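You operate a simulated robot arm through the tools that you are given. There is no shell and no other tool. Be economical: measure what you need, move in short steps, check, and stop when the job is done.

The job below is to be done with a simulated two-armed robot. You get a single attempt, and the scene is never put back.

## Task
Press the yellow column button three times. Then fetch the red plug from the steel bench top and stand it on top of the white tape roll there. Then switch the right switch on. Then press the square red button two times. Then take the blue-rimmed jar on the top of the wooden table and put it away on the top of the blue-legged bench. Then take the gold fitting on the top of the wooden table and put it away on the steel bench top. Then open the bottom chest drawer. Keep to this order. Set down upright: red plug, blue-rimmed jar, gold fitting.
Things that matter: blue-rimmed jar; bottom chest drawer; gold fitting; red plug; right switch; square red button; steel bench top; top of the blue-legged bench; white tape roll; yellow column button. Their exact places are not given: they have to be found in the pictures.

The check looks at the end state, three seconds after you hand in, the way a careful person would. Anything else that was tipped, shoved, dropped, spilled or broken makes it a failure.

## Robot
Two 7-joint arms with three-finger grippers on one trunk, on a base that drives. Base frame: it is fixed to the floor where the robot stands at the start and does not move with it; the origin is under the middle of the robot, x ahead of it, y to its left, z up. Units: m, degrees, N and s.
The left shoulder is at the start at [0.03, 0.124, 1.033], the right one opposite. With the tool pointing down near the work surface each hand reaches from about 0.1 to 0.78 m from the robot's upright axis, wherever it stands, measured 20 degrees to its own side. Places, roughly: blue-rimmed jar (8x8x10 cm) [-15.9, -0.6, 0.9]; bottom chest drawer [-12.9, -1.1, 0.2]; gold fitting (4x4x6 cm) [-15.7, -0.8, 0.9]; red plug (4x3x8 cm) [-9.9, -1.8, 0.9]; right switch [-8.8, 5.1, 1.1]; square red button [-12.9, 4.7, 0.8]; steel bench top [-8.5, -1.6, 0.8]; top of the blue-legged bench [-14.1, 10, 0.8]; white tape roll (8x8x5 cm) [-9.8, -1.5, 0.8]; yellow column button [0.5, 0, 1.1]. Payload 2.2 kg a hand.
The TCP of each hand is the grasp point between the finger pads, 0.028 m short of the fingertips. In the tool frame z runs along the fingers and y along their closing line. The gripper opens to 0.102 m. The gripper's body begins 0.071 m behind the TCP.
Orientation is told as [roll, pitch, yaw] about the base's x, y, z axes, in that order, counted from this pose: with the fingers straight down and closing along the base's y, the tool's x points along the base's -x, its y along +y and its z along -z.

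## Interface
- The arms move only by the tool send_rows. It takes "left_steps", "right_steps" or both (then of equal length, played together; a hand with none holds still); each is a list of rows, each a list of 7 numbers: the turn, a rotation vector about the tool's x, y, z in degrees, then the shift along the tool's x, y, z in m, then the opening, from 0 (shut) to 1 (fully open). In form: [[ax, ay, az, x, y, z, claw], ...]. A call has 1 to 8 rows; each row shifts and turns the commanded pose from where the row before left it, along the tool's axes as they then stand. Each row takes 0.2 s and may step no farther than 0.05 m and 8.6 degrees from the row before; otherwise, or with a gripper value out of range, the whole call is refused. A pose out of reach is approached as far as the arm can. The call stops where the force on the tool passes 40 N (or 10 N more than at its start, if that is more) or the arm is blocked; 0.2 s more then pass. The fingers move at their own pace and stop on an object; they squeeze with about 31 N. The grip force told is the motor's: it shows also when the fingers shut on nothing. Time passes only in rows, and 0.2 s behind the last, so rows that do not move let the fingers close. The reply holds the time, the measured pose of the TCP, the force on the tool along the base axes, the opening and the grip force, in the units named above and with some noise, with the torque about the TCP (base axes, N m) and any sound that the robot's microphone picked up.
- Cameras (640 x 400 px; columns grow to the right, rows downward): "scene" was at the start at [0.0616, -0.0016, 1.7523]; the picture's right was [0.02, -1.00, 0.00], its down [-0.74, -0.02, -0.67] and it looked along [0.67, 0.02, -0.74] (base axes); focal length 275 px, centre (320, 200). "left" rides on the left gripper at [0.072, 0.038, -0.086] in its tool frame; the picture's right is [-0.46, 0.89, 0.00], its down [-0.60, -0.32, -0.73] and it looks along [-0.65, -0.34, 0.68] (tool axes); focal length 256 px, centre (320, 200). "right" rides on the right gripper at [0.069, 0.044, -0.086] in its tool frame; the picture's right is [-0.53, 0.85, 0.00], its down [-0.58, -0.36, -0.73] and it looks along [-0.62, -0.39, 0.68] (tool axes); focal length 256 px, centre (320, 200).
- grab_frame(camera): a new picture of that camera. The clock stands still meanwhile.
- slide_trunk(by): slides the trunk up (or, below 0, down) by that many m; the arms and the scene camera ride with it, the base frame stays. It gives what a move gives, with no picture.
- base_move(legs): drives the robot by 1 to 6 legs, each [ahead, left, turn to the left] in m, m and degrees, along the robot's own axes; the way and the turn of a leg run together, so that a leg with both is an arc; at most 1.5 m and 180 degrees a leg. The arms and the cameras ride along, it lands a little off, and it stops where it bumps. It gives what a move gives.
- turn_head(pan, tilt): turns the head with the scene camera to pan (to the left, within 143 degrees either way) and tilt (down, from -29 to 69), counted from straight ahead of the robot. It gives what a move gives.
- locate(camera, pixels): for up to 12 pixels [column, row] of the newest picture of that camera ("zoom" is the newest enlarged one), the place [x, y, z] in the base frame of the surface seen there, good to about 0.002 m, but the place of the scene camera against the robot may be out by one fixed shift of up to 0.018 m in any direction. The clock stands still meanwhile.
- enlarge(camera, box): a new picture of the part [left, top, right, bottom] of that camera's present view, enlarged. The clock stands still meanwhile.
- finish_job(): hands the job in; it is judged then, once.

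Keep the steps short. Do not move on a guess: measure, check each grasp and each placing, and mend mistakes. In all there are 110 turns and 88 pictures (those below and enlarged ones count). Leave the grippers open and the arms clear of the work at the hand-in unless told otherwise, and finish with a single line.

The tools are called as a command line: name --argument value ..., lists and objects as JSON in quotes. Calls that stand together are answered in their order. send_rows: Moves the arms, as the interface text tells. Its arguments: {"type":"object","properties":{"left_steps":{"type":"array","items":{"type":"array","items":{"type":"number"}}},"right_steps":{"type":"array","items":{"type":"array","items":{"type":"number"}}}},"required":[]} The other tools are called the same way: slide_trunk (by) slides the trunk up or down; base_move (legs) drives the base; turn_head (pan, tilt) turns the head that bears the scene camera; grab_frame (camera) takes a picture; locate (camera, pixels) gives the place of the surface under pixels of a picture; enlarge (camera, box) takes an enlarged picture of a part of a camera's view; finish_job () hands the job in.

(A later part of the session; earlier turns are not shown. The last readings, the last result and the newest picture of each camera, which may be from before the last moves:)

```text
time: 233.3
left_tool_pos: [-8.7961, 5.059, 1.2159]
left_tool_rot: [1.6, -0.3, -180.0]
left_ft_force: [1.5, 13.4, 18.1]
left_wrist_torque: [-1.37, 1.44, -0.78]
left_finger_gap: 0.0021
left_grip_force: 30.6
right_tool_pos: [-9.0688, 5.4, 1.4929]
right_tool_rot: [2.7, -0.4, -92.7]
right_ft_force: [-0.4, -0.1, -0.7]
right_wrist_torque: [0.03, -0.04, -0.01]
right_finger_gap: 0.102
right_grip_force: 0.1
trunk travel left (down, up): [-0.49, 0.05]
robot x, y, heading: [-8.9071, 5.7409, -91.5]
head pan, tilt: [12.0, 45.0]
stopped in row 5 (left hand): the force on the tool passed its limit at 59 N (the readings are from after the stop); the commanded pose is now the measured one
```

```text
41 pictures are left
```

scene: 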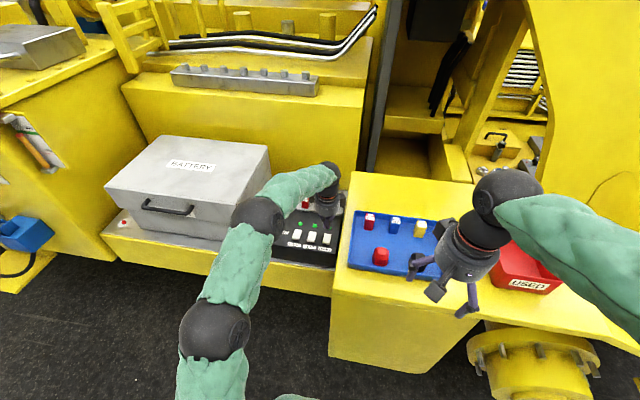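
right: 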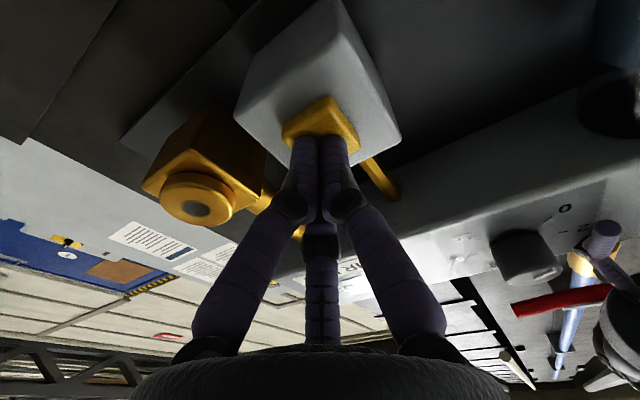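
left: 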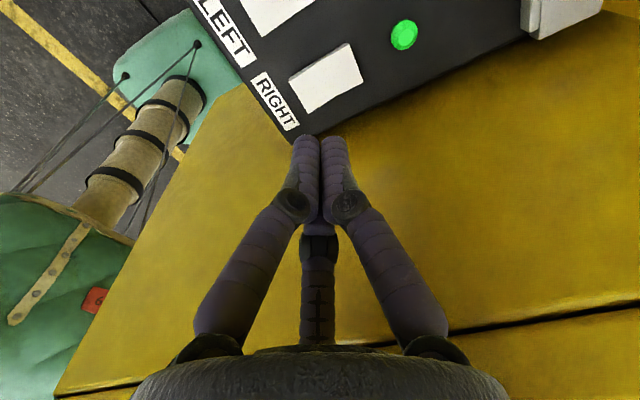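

The palm touched the fender edge (z 1.30). I lift off, tilt the hand 25° away from the wall, and retry.

send_rows --left_steps '[[0, 0, 0, 0.01, 0, -0.04, 0], [0, 0, 0, 0, 0, -0.045, 0], [0, 0, 0, 0, 0, -0.03, 0], [0, -8.4, 0, 0, 0, 0, 0], [0, -8.4, 0, 0, 0, 0, 0], [0, -8.2, 0, 0, 0, 0, 0], [0, 0, 0, 0, 0, 0, 0]]'

grab_frame --camera "left"

```text
time: 234.9
left_tool_pos: [-8.7858, 5.0616, 1.3296]
left_tool_rot: [1.5, -25.4, 179.4]
left_ft_force: [0.0, -0.2, -0.5]
left_wrist_torque: [0.04, -0.01, 0.0]
left_finger_gap: 0.002
left_grip_force: 31.0
right_tool_pos: [-9.0695, 5.3973, 1.4908]
right_tool_rot: [2.7, -0.3, -92.7]
right_ft_force: [0.0, 0.2, -0.1]
right_wrist_torque: [0.02, -0.04, 0.01]
right_finger_gap: 0.1021
right_grip_force: 0.0
trunk travel left (down, up): [-0.49, 0.05]
robot x, y, heading: [-8.9044, 5.7418, -91.4]
head pan, tilt: [12.0, 45.0]
```

```text
40 pictures are left
```

left: 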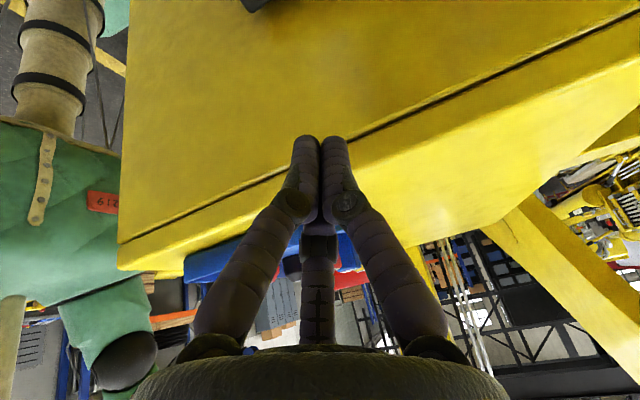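

Tilted as planned. Descend vertically (world) to z≈1.16.

send_rows --left_steps '[[0, 0, 0, -0.0036, -0.005, 0.0017, 0], [0, 0, 0, 0.0182, 0, 0.0384, 0], [0, 0, 0, 0.0182, 0, 0.0384, 0], [0, 0, 0, 0.0182, 0, 0.0384, 0], [0, 0, 0, 0.0182, 0, 0.0384, 0], [0, 0, 0, 0, 0, 0, 0]]'

enlarge --camera "scene" --box '[260, 150, 380, 270]'

grab_frame --camera "left"

```text
time: 236.3
left_tool_pos: [-8.79, 5.0634, 1.1618]
left_tool_rot: [1.6, -25.3, 179.5]
left_ft_force: [-0.2, 0.5, -0.6]
left_wrist_torque: [-0.02, 0.02, 0.05]
left_finger_gap: 0.002
left_grip_force: 30.9
right_tool_pos: [-9.069, 5.3985, 1.4917]
right_tool_rot: [2.7, -0.3, -92.7]
right_ft_force: [0.3, -0.8, -0.2]
right_wrist_torque: [-0.06, -0.03, 0.01]
right_finger_gap: 0.102
right_grip_force: 0.0
trunk travel left (down, up): [-0.49, 0.05]
robot x, y, heading: [-8.9009, 5.7443, -91.5]
head pan, tilt: [12.0, 45.0]
```

```text
3.33 times, centred on (320, 210) of scene
```

zoom: 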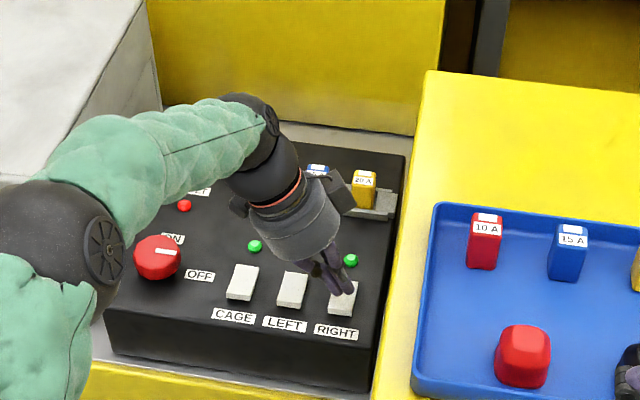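

```text
38 pictures are left
```

left: 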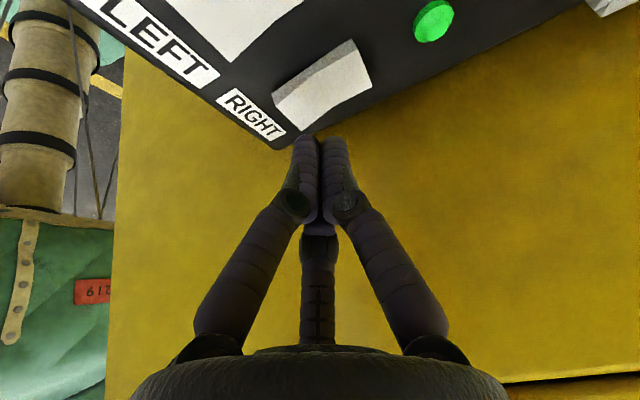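

Fingers are above the right switch's front half. Press down slowly.

send_rows --left_steps '[[0, 0, 0, 0.006, -0.004, 0.0126, 0], [0, 0, 0, 0.0021, 0, 0.0045, 0], [0, 0, 0, 0.0009, 0, 0.0018, 0], [0, 0, 0, 0.0009, 0, 0.0018, 0], [0, 0, 0, 0, 0, 0, 0]]'

```text
time: 237.6
left_tool_pos: [-8.7898, 5.0643, 1.1381]
left_tool_rot: [1.6, -25.4, 179.4]
left_ft_force: [-1.4, 0.9, 5.3]
left_wrist_torque: [0.03, 0.03, 0.02]
left_finger_gap: 0.0022
left_grip_force: 31.3
right_tool_pos: [-9.0685, 5.399, 1.4921]
right_tool_rot: [2.6, -0.4, -92.7]
right_ft_force: [0.9, 0.7, 0.5]
right_wrist_torque: [0.03, 0.0, -0.02]
right_finger_gap: 0.1023
right_grip_force: 0.0
trunk travel left (down, up): [-0.49, 0.05]
robot x, y, heading: [-8.9046, 5.7433, -91.4]
head pan, tilt: [12.0, 45.0]
```

Contact 5 N. Press a little further until it flips.

send_rows --left_steps '[[0, 0, 0, 0.0009, 0, 0.0018, 0], [0, 0, 0, 0.0009, 0, 0.0018, 0], [0, 0, 0, 0, 0, 0, 0]]'

```text
time: 238.3
left_tool_pos: [-8.7888, 5.0651, 1.1385]
left_tool_rot: [2.1, -25.4, 179.2]
left_ft_force: [-1.8, 2.4, 32.8]
left_wrist_torque: [0.1, -0.06, -0.41]
left_finger_gap: 0.002
left_grip_force: 30.9
right_tool_pos: [-9.0707, 5.4011, 1.4925]
right_tool_rot: [2.8, -0.3, -92.7]
right_ft_force: [0.2, 0.1, -0.5]
right_wrist_torque: [0.01, 0.0, 0.02]
right_finger_gap: 0.1021
right_grip_force: 0.0
trunk travel left (down, up): [-0.49, 0.05]
robot x, y, heading: [-8.9051, 5.7403, -91.2]
head pan, tilt: [12.0, 45.0]
```

No click at 33 N. I lift and look at the switch.

send_rows --left_steps '[[0, 0, 0, -0.0182, 0, -0.0384, 0], [0, 0, 0, -0.0182, 0, -0.0384, 0], [0, 0, 0, -0.0182, -0.02, -0.0384, 0], [0, 0, 0, -0.0182, -0.02, -0.0384, 0]]'

enlarge --camera "scene" --box '[280, 200, 350, 270]'

locate --camera "zoom" --pixels '[[455, 330], [415, 360], [445, 285], [300, 340], [305, 275], [160, 325], [185, 265]]'

```text
time: 239.3
left_tool_pos: [-8.7907, 5.1108, 1.3012]
left_tool_rot: [1.5, -25.5, 179.4]
left_ft_force: [-0.9, 0.1, -0.4]
left_wrist_torque: [-0.04, -0.02, 0.0]
left_finger_gap: 0.0023
left_grip_force: 31.3
right_tool_pos: [-9.0693, 5.4, 1.4929]
right_tool_rot: [2.7, -0.4, -92.7]
right_ft_force: [0.6, 0.5, 0.1]
right_wrist_torque: [-0.06, -0.03, 0.02]
right_finger_gap: 0.1019
right_grip_force: 0.0
trunk travel left (down, up): [-0.49, 0.05]
robot x, y, heading: [-8.9069, 5.7435, -91.7]
head pan, tilt: [12.0, 45.0]
```

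```text
5.71 times, centred on (315, 235) of scene
```

zoom: 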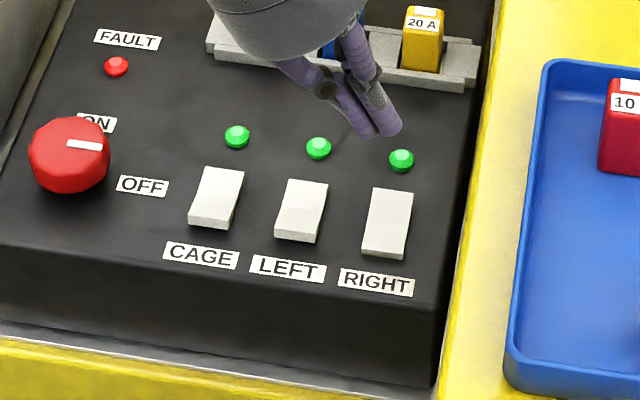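

```text
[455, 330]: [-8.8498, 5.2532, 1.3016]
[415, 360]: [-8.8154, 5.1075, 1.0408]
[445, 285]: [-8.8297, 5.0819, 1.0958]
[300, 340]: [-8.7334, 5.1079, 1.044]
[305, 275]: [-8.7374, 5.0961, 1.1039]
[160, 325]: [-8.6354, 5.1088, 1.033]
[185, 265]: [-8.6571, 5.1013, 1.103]
```

The RIGHT rocker is now flipped (front down, rear up), unlike LEFT and CAGE. I raise the arm, undo the tilt and turn.

send_rows --left_steps '[[0, 0, 0, -0.0193, 0, -0.0406, 0], [0, 0, 0, -0.0193, 0, -0.0406, 0], [0, 0, 0, -0.0193, 0, -0.0406, 0], [0, 0, 0, -0.0193, 0, -0.0406, 0], [0, 8.5, 0, 0, -0.045, 0, 0], [0, 8.5, 0, 0, -0.045, 0, 0], [0, 8.2, 0, 0, -0.045, 0, 0], [0, 0, -8.5, 0, -0.045, 0, 0]]'

send_rows --left_steps '[[0, 0, -8.5, 0, -0.045, 0, 0], [0, 0, -8.5, 0, -0.045, 0, 0], [0, 0, -8.5, 0, 0, 0, 0], [0, 0, -8.5, 0, 0, 0, 0], [0, 0, -8.5, 0, 0, 0, 0], [0, 0, -8.5, 0, 0, 0, 0], [0, 0, -8.5, 0, 0, 0, 0], [0, 0, -8.5, 0, 0, 0, 0]]'

enlarge --camera "scene" --box '[250, 150, 370, 270]'

```text
time: 241.2
left_tool_pos: [-8.7854, 5.2971, 1.4787]
left_tool_rot: [1.6, -0.4, -171.4]
left_ft_force: [0.2, 0.9, -0.6]
left_wrist_torque: [-0.03, 0.03, 0.01]
left_finger_gap: 0.0022
left_grip_force: 31.1
right_tool_pos: [-9.0678, 5.4005, 1.4908]
right_tool_rot: [2.7, -0.4, -92.7]
right_ft_force: [1.3, 0.7, -0.4]
right_wrist_torque: [-0.05, 0.05, -0.02]
right_finger_gap: 0.1022
right_grip_force: 0.2
trunk travel left (down, up): [-0.49, 0.05]
robot x, y, heading: [-8.9023, 5.7435, -91.5]
head pan, tilt: [12.0, 45.0]
```

```text
time: 242.9
left_tool_pos: [-8.8093, 5.3793, 1.473]
left_tool_rot: [0.1, -1.5, -103.3]
left_ft_force: [-0.4, -1.1, 0.6]
left_wrist_torque: [0.0, 0.01, 0.02]
left_finger_gap: 0.002
left_grip_force: 31.1
right_tool_pos: [-9.0691, 5.398, 1.4922]
right_tool_rot: [2.7, -0.4, -92.7]
right_ft_force: [0.2, 0.3, 0.0]
right_wrist_torque: [0.02, -0.01, -0.02]
right_finger_gap: 0.1019
right_grip_force: 0.0
trunk travel left (down, up): [-0.49, 0.05]
robot x, y, heading: [-8.9042, 5.7427, -91.4]
head pan, tilt: [12.0, 45.0]
```

```text
3.33 times, centred on (310, 210) of scene
```

zoom: 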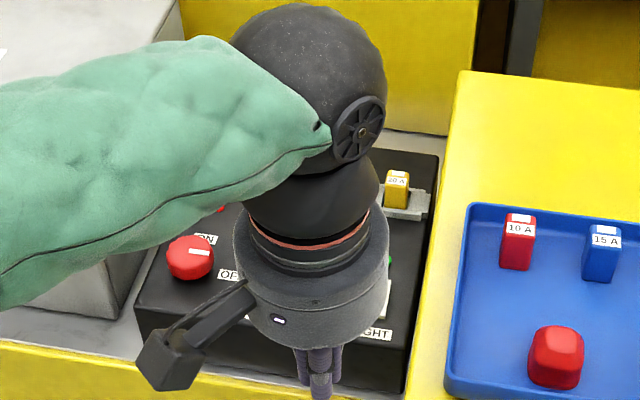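

Now back off and travel to the red welder, looking at it from the east side.

base_move --legs '[[-0.95, 0, 1.5], [0, -1.4, 0], [0, -1.2, 0]]'

turn_head --pan -45 --tilt 35

grab_frame --camera "scene"

```text
time: 259.9
left_tool_pos: [-11.3044, 6.2654, 1.4742]
left_tool_rot: [0.2, -1.5, -99.2]
left_ft_force: [0.6, -0.5, 1.0]
left_wrist_torque: [0.03, -0.01, 0.01]
left_finger_gap: 0.0021
left_grip_force: 31.0
right_tool_pos: [-11.5647, 6.2647, 1.4909]
right_tool_rot: [2.8, -0.3, -88.4]
right_ft_force: [0.2, 0.5, -0.3]
right_wrist_torque: [-0.01, 0.0, 0.03]
right_finger_gap: 0.1022
right_grip_force: 0.1
trunk travel left (down, up): [-0.49, 0.05]
robot x, y, heading: [-11.4266, 6.6168, -86.9]
head pan, tilt: [12.0, 45.0]
```

```text
time: 261.1
left_tool_pos: [-11.3033, 6.2666, 1.4744]
left_tool_rot: [0.1, -1.3, -99.1]
left_ft_force: [0.3, 0.1, -0.6]
left_wrist_torque: [0.01, 0.01, 0.01]
left_finger_gap: 0.0023
left_grip_force: 30.5
right_tool_pos: [-11.5647, 6.263, 1.4911]
right_tool_rot: [2.6, -0.2, -88.4]
right_ft_force: [-0.6, 0.1, 0.0]
right_wrist_torque: [0.02, 0.01, 0.0]
right_finger_gap: 0.102
right_grip_force: 0.0
trunk travel left (down, up): [-0.49, 0.05]
robot x, y, heading: [-11.4265, 6.6172, -87.4]
head pan, tilt: [-45.0, 35.0]
```

```text
35 pictures are left
```

scene: 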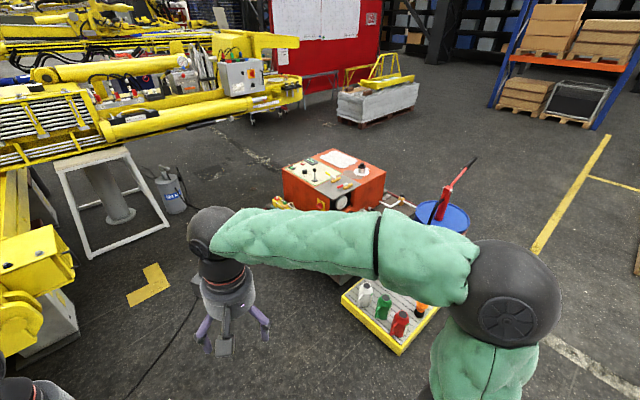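

enlarge --camera "scene" --box '[270, 140, 400, 220]'

locate --camera "zoom" --pixels '[[95, 185], [170, 180], [225, 145], [455, 135], [240, 190], [300, 180], [300, 280], [380, 310], [570, 220], [70, 150], [440, 170], [330, 100]]'

locate --camera "scene" --pixels '[[240, 78], [350, 295], [400, 352], [130, 235], [180, 195], [455, 215], [432, 310], [300, 100]]'

```text
4.92 times, centred on (335, 180) of scene
```

zoom: 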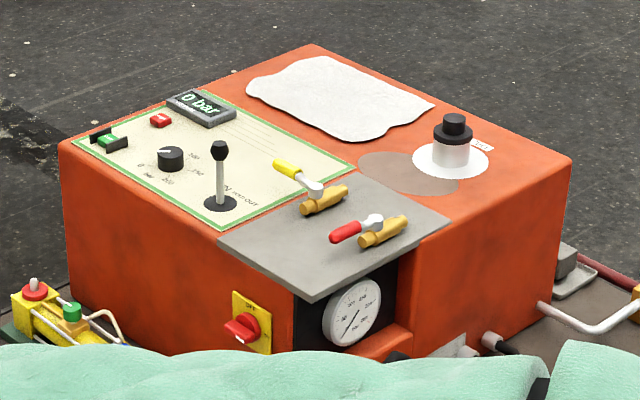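

```text
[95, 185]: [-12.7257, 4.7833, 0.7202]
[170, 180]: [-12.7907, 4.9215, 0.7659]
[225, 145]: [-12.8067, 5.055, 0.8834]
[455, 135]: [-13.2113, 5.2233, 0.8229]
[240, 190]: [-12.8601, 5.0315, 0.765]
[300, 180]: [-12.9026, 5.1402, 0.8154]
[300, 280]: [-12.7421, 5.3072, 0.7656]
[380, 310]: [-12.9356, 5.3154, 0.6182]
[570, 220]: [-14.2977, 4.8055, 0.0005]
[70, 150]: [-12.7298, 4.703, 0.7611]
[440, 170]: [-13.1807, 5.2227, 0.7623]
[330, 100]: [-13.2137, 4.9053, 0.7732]
```

```text
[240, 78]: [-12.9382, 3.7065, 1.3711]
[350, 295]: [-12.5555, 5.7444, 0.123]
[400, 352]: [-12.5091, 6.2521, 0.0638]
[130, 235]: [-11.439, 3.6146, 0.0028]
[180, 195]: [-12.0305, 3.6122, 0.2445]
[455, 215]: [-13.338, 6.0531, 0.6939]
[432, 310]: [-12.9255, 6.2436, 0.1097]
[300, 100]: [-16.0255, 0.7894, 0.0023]
```

The square red button sits at zoom (160,118) on the welder panel's east part. I come to its east side, facing west.

locate --camera "zoom" --pixels '[[160, 116], [160, 120], [152, 120], [168, 120], [140, 150], [35, 290], [60, 330], [205, 105]]'

base_move --legs '[[0, 0, -92.8], [0.3, 0.75, 0], [0, 0.95, 0]]'

turn_head --pan 0 --tilt 48

grab_frame --camera "scene"

```text
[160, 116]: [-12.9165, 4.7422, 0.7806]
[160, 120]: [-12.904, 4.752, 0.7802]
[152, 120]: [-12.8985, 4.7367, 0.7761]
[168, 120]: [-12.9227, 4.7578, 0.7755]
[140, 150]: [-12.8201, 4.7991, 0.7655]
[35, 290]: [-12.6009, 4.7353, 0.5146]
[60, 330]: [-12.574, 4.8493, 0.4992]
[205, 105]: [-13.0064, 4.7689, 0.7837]
```

```text
time: 274.1
left_tool_pos: [-12.2208, 4.8751, 1.473]
left_tool_rot: [0.0, -1.5, 164.7]
left_ft_force: [-0.9, -0.8, -0.5]
left_wrist_torque: [0.03, -0.01, 0.0]
left_finger_gap: 0.0022
left_grip_force: 30.4
right_tool_pos: [-12.1948, 5.1347, 1.4925]
right_tool_rot: [2.8, -0.4, 175.4]
right_ft_force: [0.5, -0.5, 0.2]
right_wrist_torque: [-0.02, 0.0, -0.01]
right_finger_gap: 0.1019
right_grip_force: 0.1
trunk travel left (down, up): [-0.49, 0.05]
robot x, y, heading: [-11.8556, 4.9582, 176.8]
head pan, tilt: [-45.0, 35.0]
```

```text
time: 275.2
left_tool_pos: [-12.2211, 4.8751, 1.4733]
left_tool_rot: [0.1, -1.4, 164.9]
left_ft_force: [0.2, -0.2, -0.2]
left_wrist_torque: [0.0, 0.01, -0.02]
left_finger_gap: 0.0022
left_grip_force: 31.4
right_tool_pos: [-12.1946, 5.1337, 1.4927]
right_tool_rot: [2.7, -0.3, 175.6]
right_ft_force: [-0.5, 0.2, -0.2]
right_wrist_torque: [0.0, 0.05, 0.01]
right_finger_gap: 0.102
right_grip_force: 0.1
trunk travel left (down, up): [-0.49, 0.05]
robot x, y, heading: [-11.8581, 4.9572, 176.7]
head pan, tilt: [0.0, 48.0]
```

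```text
33 pictures are left
```

scene: 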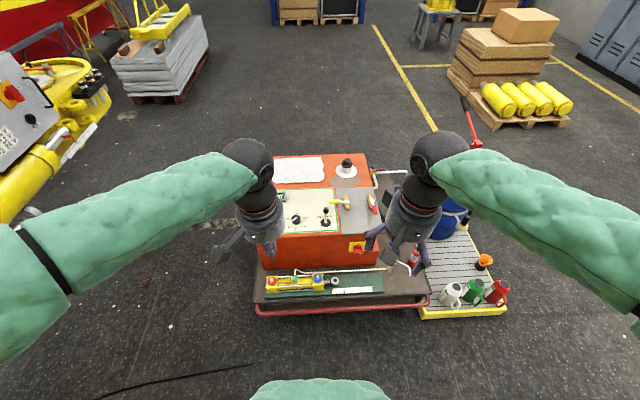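

Measure the trolley's near edge and the button again.

locate --camera "scene" --pixels '[[345, 312], [300, 312], [420, 300], [300, 283], [465, 316], [290, 198], [297, 218], [330, 220], [260, 310]]'

slide_trunk --by -0.25

grab_frame --camera "left"

```text
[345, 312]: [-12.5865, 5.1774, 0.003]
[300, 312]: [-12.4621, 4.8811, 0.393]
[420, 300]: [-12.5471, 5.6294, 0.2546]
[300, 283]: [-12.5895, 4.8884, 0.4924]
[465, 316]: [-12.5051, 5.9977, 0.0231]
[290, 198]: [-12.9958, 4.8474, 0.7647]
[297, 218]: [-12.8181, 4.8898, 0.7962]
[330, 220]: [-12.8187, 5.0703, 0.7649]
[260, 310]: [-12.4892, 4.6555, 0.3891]
```

```text
time: 277.8
left_tool_pos: [-12.2216, 4.8749, 1.2248]
left_tool_rot: [0.1, -1.4, 164.8]
left_ft_force: [0.5, -0.3, 0.0]
left_wrist_torque: [0.01, -0.04, 0.0]
left_finger_gap: 0.0021
left_grip_force: 30.5
right_tool_pos: [-12.1962, 5.1345, 1.2416]
right_tool_rot: [2.7, -0.3, 175.5]
right_ft_force: [0.2, -0.1, 0.0]
right_wrist_torque: [0.02, 0.02, -0.02]
right_finger_gap: 0.1019
right_grip_force: 0.1
trunk travel left (down, up): [-0.24, 0.3]
robot x, y, heading: [-11.8583, 4.9611, 176.8]
head pan, tilt: [0.0, 48.0]
```

```text
32 pictures are left
```

left: 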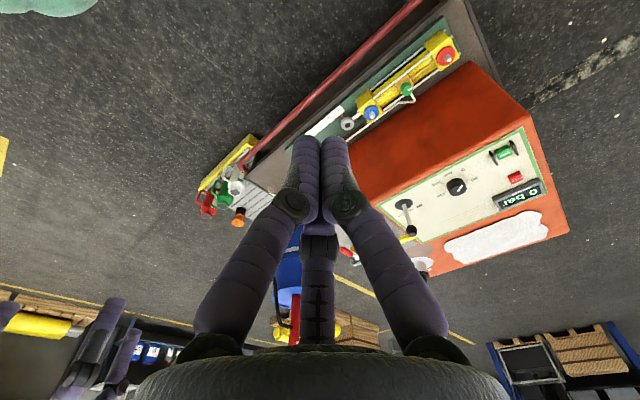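

Rail at x=-12.46. I stop the axis at x≈-12.12 (0.34 m clear) and tilt the tool if needed.

locate --camera "left" --pixels '[[515, 176], [511, 178], [520, 179], [516, 182], [505, 190], [530, 165]]'

base_move --legs '[[0.26, 0.14, 3]]'

```text
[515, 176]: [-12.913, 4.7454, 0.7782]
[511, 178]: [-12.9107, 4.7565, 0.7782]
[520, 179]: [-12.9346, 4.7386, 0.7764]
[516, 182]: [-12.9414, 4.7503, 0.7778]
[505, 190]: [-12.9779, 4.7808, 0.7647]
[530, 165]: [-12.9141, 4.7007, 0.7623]
```

```text
time: 279.8
left_tool_pos: [-12.4792, 4.7205, 1.224]
left_tool_rot: [0.1, -1.2, 167.8]
left_ft_force: [-0.8, -0.4, -0.1]
left_wrist_torque: [0.0, 0.0, 0.01]
left_finger_gap: 0.0021
left_grip_force: 30.9
right_tool_pos: [-12.4689, 4.9809, 1.2418]
right_tool_rot: [2.6, -0.3, 178.5]
right_ft_force: [0.2, -1.0, -0.4]
right_wrist_torque: [0.03, -0.01, -0.01]
right_finger_gap: 0.102
right_grip_force: 0.0
trunk travel left (down, up): [-0.24, 0.3]
robot x, y, heading: [-12.1194, 4.8229, 179.7]
head pan, tilt: [0.0, 48.0]
```

Button centre ≈ (-12.924,4.748,0.778). Straighten yaw, tilt 17° outward, and move over it at height.

send_rows --left_steps '[[0, 0, -6.1, 0, 0, 0, 0], [0, 0, -6.1, 0, 0, 0, 0], [0, -8.4, 0, 0, 0, 0, 0], [0, -8.4, 0, 0, 0, 0, 0], [0, 0, 0, -0.0428, -0.007, 0.0139, 0], [0, 0, 0, -0.0428, -0.007, 0.0139, 0], [0, 0, 0, -0.0428, -0.007, 0.0139, 0], [0, 0, 0, -0.0428, -0.0065, 0.0139, 0]]'

send_rows --left_steps '[[0, 0, 0, -0.0428, 0, 0.0139, 0], [0, 0, 0, -0.0428, 0, 0.0139, 0], [0, 0, 0, -0.0428, 0, 0.0139, 0], [0, 0, 0, -0.0428, 0, 0.0139, 0], [0, 0, 0, -0.0428, 0, 0.0139, 0], [0, 0, 0, 0.0139, 0, 0.0428, 0], [0, 0, 0, 0.0139, 0, 0.0428, 0]]'

```text
time: 281.6
left_tool_pos: [-12.6624, 4.7512, 1.2216]
left_tool_rot: [-0.1, -18.1, -180.0]
left_ft_force: [-0.6, 0.7, 0.4]
left_wrist_torque: [-0.03, -0.07, 0.01]
left_finger_gap: 0.0019
left_grip_force: 30.6
right_tool_pos: [-12.4689, 4.9817, 1.2409]
right_tool_rot: [2.7, -0.2, 178.4]
right_ft_force: [-0.1, 1.0, -0.1]
right_wrist_torque: [-0.02, -0.03, 0.01]
right_finger_gap: 0.1019
right_grip_force: 0.1
trunk travel left (down, up): [-0.24, 0.3]
robot x, y, heading: [-12.1205, 4.8263, 179.6]
head pan, tilt: [0.0, 48.0]
```

```text
time: 283.2
left_tool_pos: [-12.8777, 4.7486, 1.1366]
left_tool_rot: [-0.2, -18.1, -179.9]
left_ft_force: [-1.8, -0.3, -0.9]
left_wrist_torque: [-0.03, -0.02, -0.03]
left_finger_gap: 0.0022
left_grip_force: 31.4
left hand out of reach, approached as far as the arm can: row 5
right_tool_pos: [-12.4688, 4.9827, 1.2406]
right_tool_rot: [2.7, -0.3, 178.6]
right_ft_force: [-0.5, -0.2, 0.3]
right_wrist_torque: [-0.02, -0.01, 0.02]
right_finger_gap: 0.1024
right_grip_force: 0.0
trunk travel left (down, up): [-0.24, 0.3]
robot x, y, heading: [-12.1157, 4.8231, 179.9]
head pan, tilt: [0.0, 48.0]
```

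Lowering improves reach. Descend to about 0.91, then shift 4.4 cm outward.

send_rows --left_steps '[[0, 0, 0, 0.0139, 0, 0.0428, 0], [0, 0, 0, 0.0139, 0, 0.0428, 0], [0, 0, 0, 0.0139, 0, 0.0428, 0], [0, 0, 0, 0.0139, 0, 0.0428, 0], [0, 0, 0, 0.0139, 0, 0.0428, 0], [0, 0, 0, -0.0428, 0, 0.0139, 0], [0, 0, 0, 0, 0, 0, 0]]'

grab_frame --camera "left"

```text
time: 284.8
left_tool_pos: [-12.9232, 4.7479, 0.9088]
left_tool_rot: [-0.2, -18.1, -179.9]
left_ft_force: [0.6, 0.2, 0.7]
left_wrist_torque: [0.0, 0.03, -0.01]
left_finger_gap: 0.002
left_grip_force: 31.2
right_tool_pos: [-12.4666, 4.9814, 1.2433]
right_tool_rot: [2.7, -0.4, 178.5]
right_ft_force: [0.2, -0.3, 0.7]
right_wrist_torque: [0.02, 0.07, 0.01]
right_finger_gap: 0.1021
right_grip_force: 0.1
trunk travel left (down, up): [-0.24, 0.3]
robot x, y, heading: [-12.1169, 4.8269, 179.8]
head pan, tilt: [0.0, 48.0]
```

```text
31 pictures are left
```

left: 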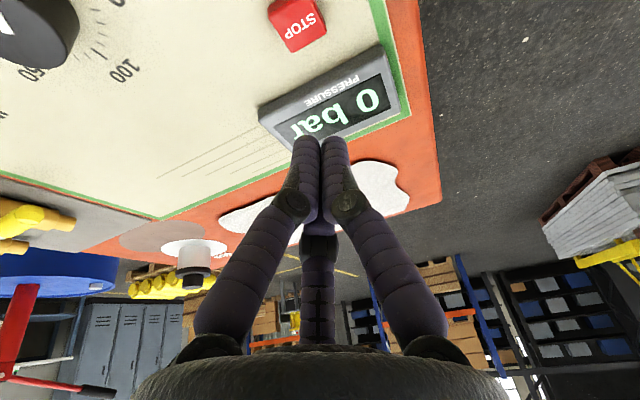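

The red "STOP" button is seen at (295,22). Measure its face.

locate --camera "left" --pixels '[[295, 20], [280, 15], [308, 30], [300, 8], [290, 35], [310, 20]]'

```text
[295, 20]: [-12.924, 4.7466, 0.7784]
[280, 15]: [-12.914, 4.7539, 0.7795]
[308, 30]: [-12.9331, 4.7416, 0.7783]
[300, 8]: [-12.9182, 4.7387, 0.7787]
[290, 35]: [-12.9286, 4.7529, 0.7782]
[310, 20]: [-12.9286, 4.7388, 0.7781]
```

Aligned. Descend to just above and press in small steps.

send_rows --left_steps '[[0, 0, 0, 0.0139, 0, 0.0428, 0], [0, 0, 0, 0.0139, 0, 0.0428, 0], [0, 0, 0, 0.0025, 0.001, 0.0076, 0], [0, 0, 0, 0.0012, 0, 0.0038, 0], [0, 0, 0, 0.0009, 0, 0.0028, 0], [0, 0, 0, 0, 0, 0, 0]]'

```text
time: 286.2
left_tool_pos: [-12.9254, 4.7495, 0.8035]
left_tool_rot: [-0.1, -18.1, -179.9]
left_ft_force: [0.0, 0.7, 2.0]
left_wrist_torque: [0.03, -0.01, 0.01]
left_finger_gap: 0.0021
left_grip_force: 31.1
right_tool_pos: [-12.4686, 4.9828, 1.2411]
right_tool_rot: [2.6, -0.3, 178.6]
right_ft_force: [0.3, -0.5, 0.3]
right_wrist_torque: [-0.02, -0.01, -0.01]
right_finger_gap: 0.102
right_grip_force: 0.1
trunk travel left (down, up): [-0.24, 0.3]
robot x, y, heading: [-12.1224, 4.8266, 179.9]
head pan, tilt: [0.0, 48.0]
heard: click
```

Click one. Release 1.5 cm, then press again the same way.

send_rows --left_steps '[[0, 0, 0, -0.0046, 0, -0.0143, 0], [0, 0, 0, 0, 0, 0, 0], [0, 0, 0, 0, 0, 0, 0]]'

send_rows --left_steps '[[0, 0, 0, 0.0031, 0, 0.0095, 0], [0, 0, 0, 0.0009, 0, 0.0028, 0], [0, 0, 0, 0.0007, 0, 0.0022, 0], [0, 0, 0, 0, 0, 0, 0]]'

```text
time: 287.0
left_tool_pos: [-12.9265, 4.7482, 0.8175]
left_tool_rot: [-0.2, -18.3, -179.8]
left_ft_force: [0.5, -0.1, -0.7]
left_wrist_torque: [0.01, 0.01, 0.0]
left_finger_gap: 0.0019
left_grip_force: 30.6
right_tool_pos: [-12.4667, 4.9814, 1.2413]
right_tool_rot: [2.7, -0.3, 178.5]
right_ft_force: [0.1, -0.7, -0.1]
right_wrist_torque: [0.0, 0.0, 0.0]
right_finger_gap: 0.1021
right_grip_force: 0.0
trunk travel left (down, up): [-0.24, 0.3]
robot x, y, heading: [-12.1177, 4.8218, 179.9]
head pan, tilt: [0.0, 48.0]
```

```text
time: 288.0
left_tool_pos: [-12.9257, 4.7489, 0.8039]
left_tool_rot: [-0.2, -18.2, -180.0]
left_ft_force: [0.5, 0.3, 1.8]
left_wrist_torque: [-0.01, 0.01, 0.03]
left_finger_gap: 0.002
left_grip_force: 30.5
right_tool_pos: [-12.4669, 4.9812, 1.2418]
right_tool_rot: [2.7, -0.2, 178.4]
right_ft_force: [0.0, -0.8, -0.3]
right_wrist_torque: [-0.01, 0.01, -0.04]
right_finger_gap: 0.102
right_grip_force: 0.2
trunk travel left (down, up): [-0.24, 0.3]
robot x, y, heading: [-12.118, 4.8303, 179.7]
head pan, tilt: [0.0, 48.0]
heard: click
```

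Two clicks. Lift away and retract, opening the fingers and undoing the tilt.

send_rows --left_steps '[[0, 0, 0, -0.0139, 0, -0.0428, 0], [0, 0, 0, -0.0139, 0, -0.0428, 0], [0, 0, 0, -0.0139, 0, -0.0428, 0], [0, 0, 0, -0.0139, 0, -0.0428, 0], [0, 0, 0, 0.0286, 0, -0.0376, 0], [0, 0, 0, 0.0286, 0, -0.0376, 0], [0, 0, 0, 0.0428, 0, -0.0139, 0], [0, 0, 0, 0.0428, 0, -0.0139, 0]]'

send_rows --left_steps '[[0, 0, 0, 0.0428, 0, -0.0139, 1], [0, 0, 0, 0.0428, 0, -0.0139, 1], [0, 0, 0, 0.0428, 0, -0.0139, 1], [0, 0, 0, 0.0428, 0, -0.0139, 1], [0, 0, 0, 0.0428, 0, -0.0139, 1], [0, 8.4, 0, 0, 0, 0, 1], [0, 8.4, 0, 0, 0, 0, 1]]'

base_move --legs '[[-0.35, 0, 0], [0, -1.0, 0], [0, -1.0, 0], [1.5, 0, 0], [1.5, 0, 0]]'

```text
time: 289.8
left_tool_pos: [-12.7552, 4.7478, 1.0373]
left_tool_rot: [-0.2, -18.4, -179.9]
left_ft_force: [0.3, 0.3, 0.2]
left_wrist_torque: [-0.01, 0.02, 0.01]
left_finger_gap: 0.0022
left_grip_force: 30.9
right_tool_pos: [-12.4659, 4.9818, 1.2408]
right_tool_rot: [2.7, -0.3, 178.5]
right_ft_force: [-0.3, 0.2, 0.2]
right_wrist_torque: [-0.01, 0.05, 0.0]
right_finger_gap: 0.1022
right_grip_force: 0.0
trunk travel left (down, up): [-0.24, 0.3]
robot x, y, heading: [-12.1196, 4.8231, 179.7]
head pan, tilt: [0.0, 48.0]
```

```text
time: 291.4
left_tool_pos: [-12.5293, 4.7489, 1.0361]
left_tool_rot: [-0.1, -1.4, -180.0]
left_ft_force: [0.1, 0.0, 0.1]
left_wrist_torque: [-0.01, -0.03, 0.03]
left_finger_gap: 0.1019
left_grip_force: 0.0
right_tool_pos: [-12.4673, 4.981, 1.2413]
right_tool_rot: [2.7, -0.3, 178.5]
right_ft_force: [-0.7, 0.6, -0.3]
right_wrist_torque: [-0.03, 0.02, 0.03]
right_finger_gap: 0.1021
right_grip_force: 0.0
trunk travel left (down, up): [-0.24, 0.3]
robot x, y, heading: [-12.1214, 4.8259, 179.8]
head pan, tilt: [0.0, 48.0]
```

```text
time: 317.2
left_tool_pos: [-15.1941, 6.714, 1.0351]
left_tool_rot: [-0.2, -1.4, -179.1]
left_ft_force: [1.0, -0.2, 0.2]
left_wrist_torque: [-0.01, -0.01, -0.04]
left_finger_gap: 0.1021
left_grip_force: 0.0
right_tool_pos: [-15.1344, 6.9482, 1.2412]
right_tool_rot: [2.7, -0.2, 179.4]
right_ft_force: [-0.9, 1.2, 0.0]
right_wrist_torque: [0.01, 0.0, -0.02]
right_finger_gap: 0.102
right_grip_force: 0.1
trunk travel left (down, up): [-0.24, 0.3]
robot x, y, heading: [-14.7821, 6.794, -179.4]
head pan, tilt: [0.0, 48.0]
```

Now travel south to the wooden table region. First raise the left hand, then turn and drive past the boom tip.

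send_rows --left_steps '[[0, 0, 0, 0, 0, -0.045, 1], [0, 1.4, 0, 0, 0, -0.045, 1], [0, 0, 0, 0, 0, -0.045, 1], [0, 0, 0, 0.03, 0.03, -0.02, 1], [0, 0, 0, 0.03, 0.03, -0.02, 1]]'

base_move --legs '[[0, 0, 89.5], [1.5, 0, 0], [1.5, 0, 0], [1.1, 0, 0]]'

turn_head --pan 0 --tilt 18

grab_frame --camera "scene"

```text
time: 318.4
left_tool_pos: [-15.1257, 6.6521, 1.2102]
left_tool_rot: [-0.2, 0.0, -179.3]
left_ft_force: [-0.2, -0.5, 1.5]
left_wrist_torque: [0.01, 0.03, 0.01]
left_finger_gap: 0.1019
left_grip_force: 0.2
right_tool_pos: [-15.1337, 6.9469, 1.2418]
right_tool_rot: [2.7, -0.4, 179.2]
right_ft_force: [0.9, -1.1, 1.2]
right_wrist_torque: [0.0, -0.02, 0.03]
right_finger_gap: 0.1022
right_grip_force: 0.1
trunk travel left (down, up): [-0.24, 0.3]
robot x, y, heading: [-14.7822, 6.794, -179.3]
head pan, tilt: [0.0, 48.0]
```

```text
time: 342.1
left_tool_pos: [-14.3862, 2.3479, 1.2106]
left_tool_rot: [-0.2, 0.0, -84.7]
left_ft_force: [-0.7, 0.2, 0.9]
left_wrist_torque: [0.03, 0.02, -0.04]
left_finger_gap: 0.1022
left_grip_force: 0.1
right_tool_pos: [-14.6783, 2.3156, 1.2415]
right_tool_rot: [2.7, -0.3, -86.2]
right_ft_force: [-0.2, -0.1, 0.4]
right_wrist_torque: [0.02, -0.01, -0.02]
right_finger_gap: 0.1021
right_grip_force: 0.1
trunk travel left (down, up): [-0.24, 0.3]
robot x, y, heading: [-14.5523, 2.6749, -85.1]
head pan, tilt: [0.0, 48.0]
```

```text
time: 343.1
left_tool_pos: [-14.3861, 2.3494, 1.21]
left_tool_rot: [-0.3, 0.1, -84.8]
left_ft_force: [0.9, -1.0, -0.6]
left_wrist_torque: [0.03, -0.02, 0.01]
left_finger_gap: 0.102
left_grip_force: 0.1
right_tool_pos: [-14.679, 2.3169, 1.2415]
right_tool_rot: [2.7, -0.2, -86.2]
right_ft_force: [0.7, -0.2, 0.4]
right_wrist_torque: [-0.02, 0.01, 0.0]
right_finger_gap: 0.1021
right_grip_force: 0.1
trunk travel left (down, up): [-0.24, 0.3]
robot x, y, heading: [-14.5545, 2.6794, -85.0]
head pan, tilt: [0.0, 18.0]
```

```text
30 pictures are left
```

scene: 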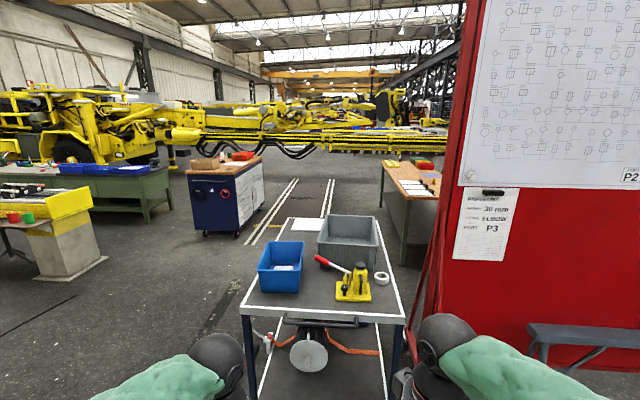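

The wooden table is at (412,180), partly behind the red board. Measure its outline, the cart, and the chest.

locate --camera "scene" --pixels '[[403, 265], [405, 190], [385, 163], [437, 185], [440, 330], [420, 300], [250, 315], [400, 305], [290, 220], [205, 235], [262, 205], [240, 237]]'

enlarge --camera "scene" --box '[170, 140, 290, 250]'

```text
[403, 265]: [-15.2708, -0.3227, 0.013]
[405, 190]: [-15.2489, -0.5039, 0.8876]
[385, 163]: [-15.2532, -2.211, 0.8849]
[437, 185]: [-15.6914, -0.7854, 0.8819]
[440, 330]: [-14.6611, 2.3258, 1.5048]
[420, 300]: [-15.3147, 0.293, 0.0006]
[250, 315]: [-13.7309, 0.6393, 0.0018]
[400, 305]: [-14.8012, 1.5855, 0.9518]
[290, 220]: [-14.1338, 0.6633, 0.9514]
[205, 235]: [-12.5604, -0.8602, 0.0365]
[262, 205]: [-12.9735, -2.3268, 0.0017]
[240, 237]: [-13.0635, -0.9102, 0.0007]
```

```text
3.64 times, centred on (230, 195) of scene
```

zoom: 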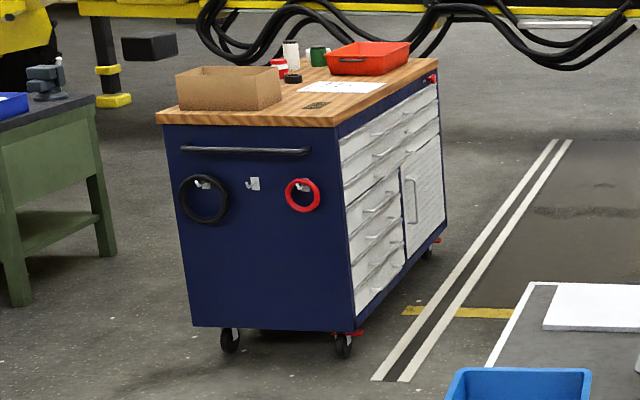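

Table: x west of -15.25, y -0.4…-2.2, top z 0.886. Chest drawers face west at x≈-13. I drive around the cart to face west.

base_move --legs '[[0.4, 0.216, 0], [0.531, 0.907, 0], [1.494, -0.13, 0], [0.45, -0.04, 0], [0, 0, -93]]'

turn_head --pan 5 --tilt 20

grab_frame --camera "scene"

```text
time: 364.0
left_tool_pos: [-13.6683, -0.2951, 1.2098]
left_tool_rot: [-0.2, 0.0, -173.2]
left_ft_force: [-0.4, 0.1, -0.7]
left_wrist_torque: [0.01, -0.01, -0.03]
left_finger_gap: 0.1023
left_grip_force: 0.0
right_tool_pos: [-13.7063, -0.0022, 1.2421]
right_tool_rot: [2.7, -0.3, -174.9]
right_ft_force: [-1.1, -0.5, -0.3]
right_wrist_torque: [0.0, -0.02, 0.01]
right_finger_gap: 0.1018
right_grip_force: 0.1
trunk travel left (down, up): [-0.24, 0.3]
robot x, y, heading: [-13.3438, -0.1201, -173.8]
head pan, tilt: [0.0, 18.0]
```

```text
time: 364.7
left_tool_pos: [-13.6684, -0.2956, 1.211]
left_tool_rot: [-0.2, 0.0, -173.2]
left_ft_force: [-0.7, -0.1, 0.1]
left_wrist_torque: [0.02, 0.0, 0.01]
left_finger_gap: 0.1019
left_grip_force: 0.0
right_tool_pos: [-13.7069, -0.0033, 1.242]
right_tool_rot: [2.8, -0.3, -174.7]
right_ft_force: [0.1, 0.3, 0.2]
right_wrist_torque: [0.01, 0.03, -0.02]
right_finger_gap: 0.1018
right_grip_force: 0.1
trunk travel left (down, up): [-0.24, 0.3]
robot x, y, heading: [-13.3447, -0.1185, -173.6]
head pan, tilt: [5.0, 20.0]
```

```text
28 pictures are left
```

scene: 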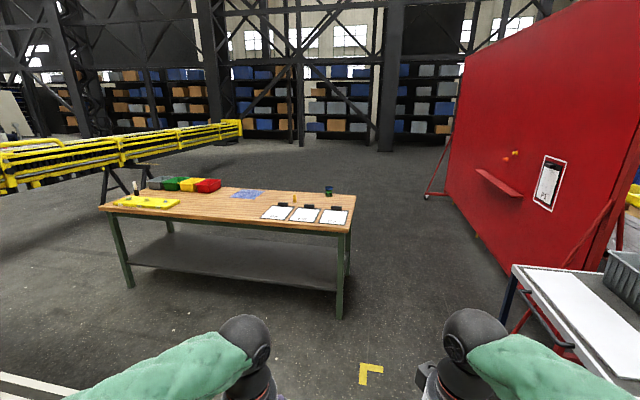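

Jar at (328,190), gold fitting at (295,198). Measure them and the table's north side.

locate --camera "scene" --pixels '[[328, 191], [295, 199], [346, 228], [354, 196], [340, 315], [350, 272], [500, 270], [432, 196], [330, 216], [100, 205]]'

enlarge --camera "scene" --box '[250, 175, 370, 245]'

```text
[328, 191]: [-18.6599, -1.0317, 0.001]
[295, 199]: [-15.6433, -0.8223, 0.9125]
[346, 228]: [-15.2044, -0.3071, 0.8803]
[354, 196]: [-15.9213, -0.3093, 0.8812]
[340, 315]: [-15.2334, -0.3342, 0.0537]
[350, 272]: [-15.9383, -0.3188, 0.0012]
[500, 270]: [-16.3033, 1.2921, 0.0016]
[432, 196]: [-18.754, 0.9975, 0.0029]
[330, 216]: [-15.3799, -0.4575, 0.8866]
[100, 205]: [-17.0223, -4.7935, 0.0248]
```

```text
5.33 times, centred on (310, 210) of scene
```

zoom: 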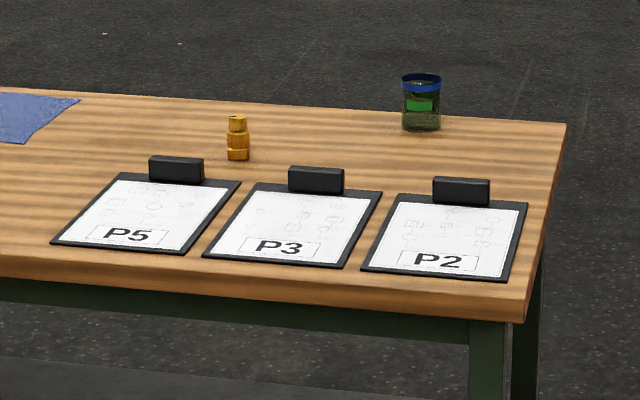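

Table x -15.2…-15.93, north edge y=-0.31. I go to the north side of it, facing south.

base_move --legs '[[1.165, -0.365, 0], [1.165, -0.365, 0], [0, 0, 83.6]]'

turn_head --pan 0 --tilt 40

grab_frame --camera "scene"

```text
time: 380.3
left_tool_pos: [-15.6246, -0.0506, 1.2105]
left_tool_rot: [-0.1, 0.0, -88.1]
left_ft_force: [-1.0, -0.6, -0.2]
left_wrist_torque: [-0.03, -0.02, 0.03]
left_finger_gap: 0.102
left_grip_force: 0.3
right_tool_pos: [-15.9186, -0.0632, 1.2411]
right_tool_rot: [2.7, -0.3, -89.6]
right_ft_force: [0.3, 0.3, 0.4]
right_wrist_torque: [0.02, 0.03, 0.0]
right_finger_gap: 0.1019
right_grip_force: 0.0
trunk travel left (down, up): [-0.24, 0.3]
robot x, y, heading: [-15.7718, 0.2894, -88.0]
head pan, tilt: [5.0, 20.0]
```

```text
time: 381.2
left_tool_pos: [-15.6253, -0.0484, 1.2104]
left_tool_rot: [-0.2, 0.0, -88.1]
left_ft_force: [-0.8, -0.2, 0.0]
left_wrist_torque: [0.0, 0.0, 0.01]
left_finger_gap: 0.1019
left_grip_force: 0.0
right_tool_pos: [-15.919, -0.0632, 1.2414]
right_tool_rot: [2.7, -0.3, -89.6]
right_ft_force: [0.2, -0.1, 0.0]
right_wrist_torque: [0.02, -0.01, 0.03]
right_finger_gap: 0.1017
right_grip_force: 0.0
trunk travel left (down, up): [-0.24, 0.3]
robot x, y, heading: [-15.7707, 0.2877, -88.3]
head pan, tilt: [0.0, 40.0]
```

```text
26 pictures are left
```

scene: 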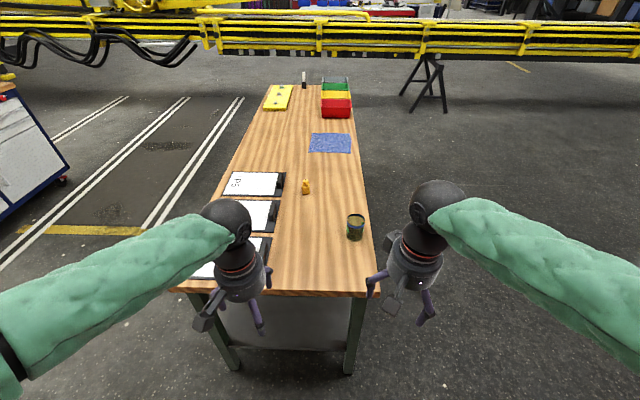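

Jar at (355,227): the right hand's side. Measure with both cameras.

locate --camera "scene" --pixels '[[355, 217], [347, 219], [363, 219], [355, 224], [348, 232], [362, 232], [355, 239], [305, 186]]'

grab_frame --camera "right"

```text
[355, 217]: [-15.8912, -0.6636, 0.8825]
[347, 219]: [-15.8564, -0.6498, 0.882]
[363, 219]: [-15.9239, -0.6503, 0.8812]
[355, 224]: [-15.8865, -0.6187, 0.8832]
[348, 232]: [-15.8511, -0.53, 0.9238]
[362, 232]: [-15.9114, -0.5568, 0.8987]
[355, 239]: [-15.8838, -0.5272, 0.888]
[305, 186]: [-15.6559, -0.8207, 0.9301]
```

```text
25 pictures are left
```

right: 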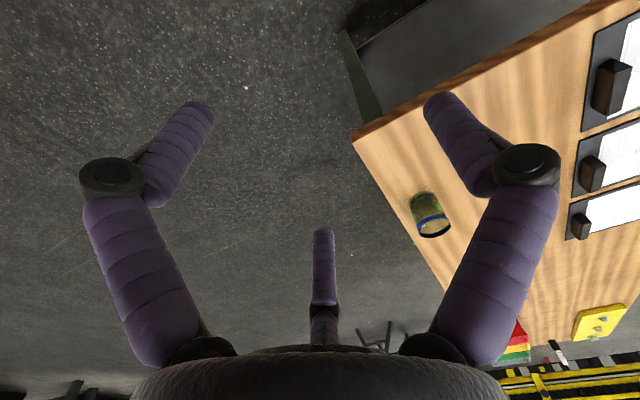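

enlarge --camera "right" --box '[395, 180, 465, 250]'

locate --camera "right" --pixels '[[421, 229], [447, 222], [434, 218], [436, 235], [412, 205], [432, 192], [430, 221], [424, 196]]'

locate --camera "zoom" --pixels '[[230, 440], [240, 380], [470, 360], [440, 290], [300, 370], [400, 330], [330, 420], [150, 250], [330, 120], [160, 200]]'

```text
5.71 times, centred on (430, 215) of right
```

zoom: 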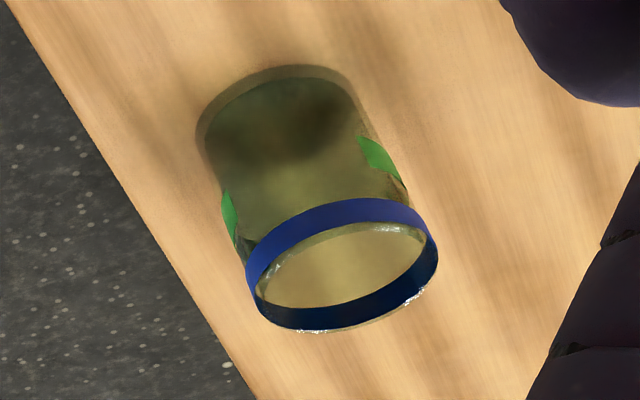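

```text
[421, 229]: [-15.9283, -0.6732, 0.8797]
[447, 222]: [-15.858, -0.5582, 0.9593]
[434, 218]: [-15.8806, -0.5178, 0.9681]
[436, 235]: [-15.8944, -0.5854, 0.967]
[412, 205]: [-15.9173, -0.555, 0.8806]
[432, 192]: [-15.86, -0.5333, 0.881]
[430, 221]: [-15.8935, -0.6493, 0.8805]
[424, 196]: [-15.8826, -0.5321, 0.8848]
```

```text
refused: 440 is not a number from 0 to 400
```

locate --camera "zoom" --pixels '[[250, 275], [255, 290], [434, 235], [437, 255], [345, 202], [345, 212], [340, 318], [320, 322], [300, 222], [400, 212], [410, 290]]'

```text
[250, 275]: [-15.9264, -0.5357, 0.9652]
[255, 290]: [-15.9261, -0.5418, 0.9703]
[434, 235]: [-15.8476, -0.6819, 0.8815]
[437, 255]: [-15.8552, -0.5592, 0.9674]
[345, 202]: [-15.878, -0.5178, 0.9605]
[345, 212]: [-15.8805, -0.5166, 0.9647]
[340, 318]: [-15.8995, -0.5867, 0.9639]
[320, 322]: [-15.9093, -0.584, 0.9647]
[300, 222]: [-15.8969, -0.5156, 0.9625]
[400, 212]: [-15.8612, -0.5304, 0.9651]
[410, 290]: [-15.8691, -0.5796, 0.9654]
```

Jar rim centre ≈ (-15.891,-0.551), Ø≈0.075, top ≈0.975. Drive 0.2 m closer.

base_move --legs '[[0.2, 0, -1.5]]'

```text
time: 382.7
left_tool_pos: [-15.6296, -0.2473, 1.2098]
left_tool_rot: [-0.2, 0.2, -89.4]
left_ft_force: [0.4, -0.2, -0.1]
left_wrist_torque: [0.05, 0.02, -0.02]
left_finger_gap: 0.1024
left_grip_force: 0.0
right_tool_pos: [-15.9227, -0.2536, 1.2417]
right_tool_rot: [2.7, -0.3, -90.9]
right_ft_force: [-0.3, 0.7, -0.6]
right_wrist_torque: [0.04, 0.02, 0.02]
right_finger_gap: 0.1021
right_grip_force: 0.0
trunk travel left (down, up): [-0.24, 0.3]
robot x, y, heading: [-15.7689, 0.095, -89.6]
head pan, tilt: [0.0, 40.0]
```

Move right hand over the jar and down to z≈1.05, levelling the roll.

send_rows --right_steps '[[2.7, 0, 0, -0.0424, 0.0046, 0, 1], [0, 0, 0, -0.0424, 0.0046, 0, 1], [0, 0, 0, -0.0424, 0.0046, 0, 1], [0, 0, 0, -0.0424, 0.0046, 0, 1], [0, 0, 0, -0.0424, 0.0046, 0, 1], [0, 0, 0, -0.0424, 0.0046, 0, 1], [0, 0, 0, -0.0424, 0.0046, 0, 1]]'

send_rows --right_steps '[[0, 0, 0, 0, 0, 0.048, 1], [0, 0, 0, 0, 0, 0.048, 1], [0, 0, 0, 0, 0, 0.048, 1], [0, 0, 0, 0, 0, 0.048, 1], [0, 0, 0, 0, 0, 0, 1]]'

grab_frame --camera "right"

```text
time: 384.3
left_tool_pos: [-15.6284, -0.2485, 1.2089]
left_tool_rot: [-0.3, 0.1, -89.5]
left_ft_force: [0.5, -0.9, -1.5]
left_wrist_torque: [0.04, 0.04, 0.0]
left_finger_gap: 0.1015
left_grip_force: 0.1
right_tool_pos: [-15.8959, -0.5541, 1.242]
right_tool_rot: [0.0, -0.2, -91.0]
right_ft_force: [-0.4, -0.6, 0.9]
right_wrist_torque: [0.02, 0.0, -0.01]
right_finger_gap: 0.1023
right_grip_force: 0.1
trunk travel left (down, up): [-0.24, 0.3]
robot x, y, heading: [-15.7659, 0.0963, -89.8]
head pan, tilt: [0.0, 40.0]
```

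```text
time: 385.5
left_tool_pos: [-15.6287, -0.2463, 1.2102]
left_tool_rot: [-0.2, 0.0, -89.4]
left_ft_force: [0.3, 0.3, 0.1]
left_wrist_torque: [-0.01, 0.02, 0.0]
left_finger_gap: 0.102
left_grip_force: 0.0
right_tool_pos: [-15.8941, -0.5531, 1.0452]
right_tool_rot: [0.0, -0.5, -91.0]
right_ft_force: [-0.3, 0.3, -0.5]
right_wrist_torque: [-0.05, 0.02, 0.03]
right_finger_gap: 0.1019
right_grip_force: 0.1
trunk travel left (down, up): [-0.24, 0.3]
robot x, y, heading: [-15.7683, 0.093, -89.8]
head pan, tilt: [0.0, 40.0]
```

```text
23 pictures are left
```

right: 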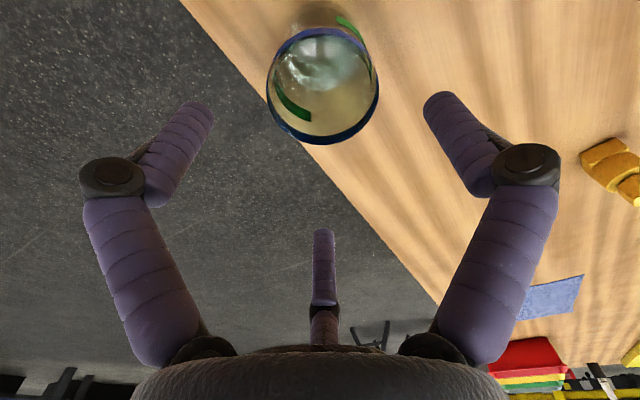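

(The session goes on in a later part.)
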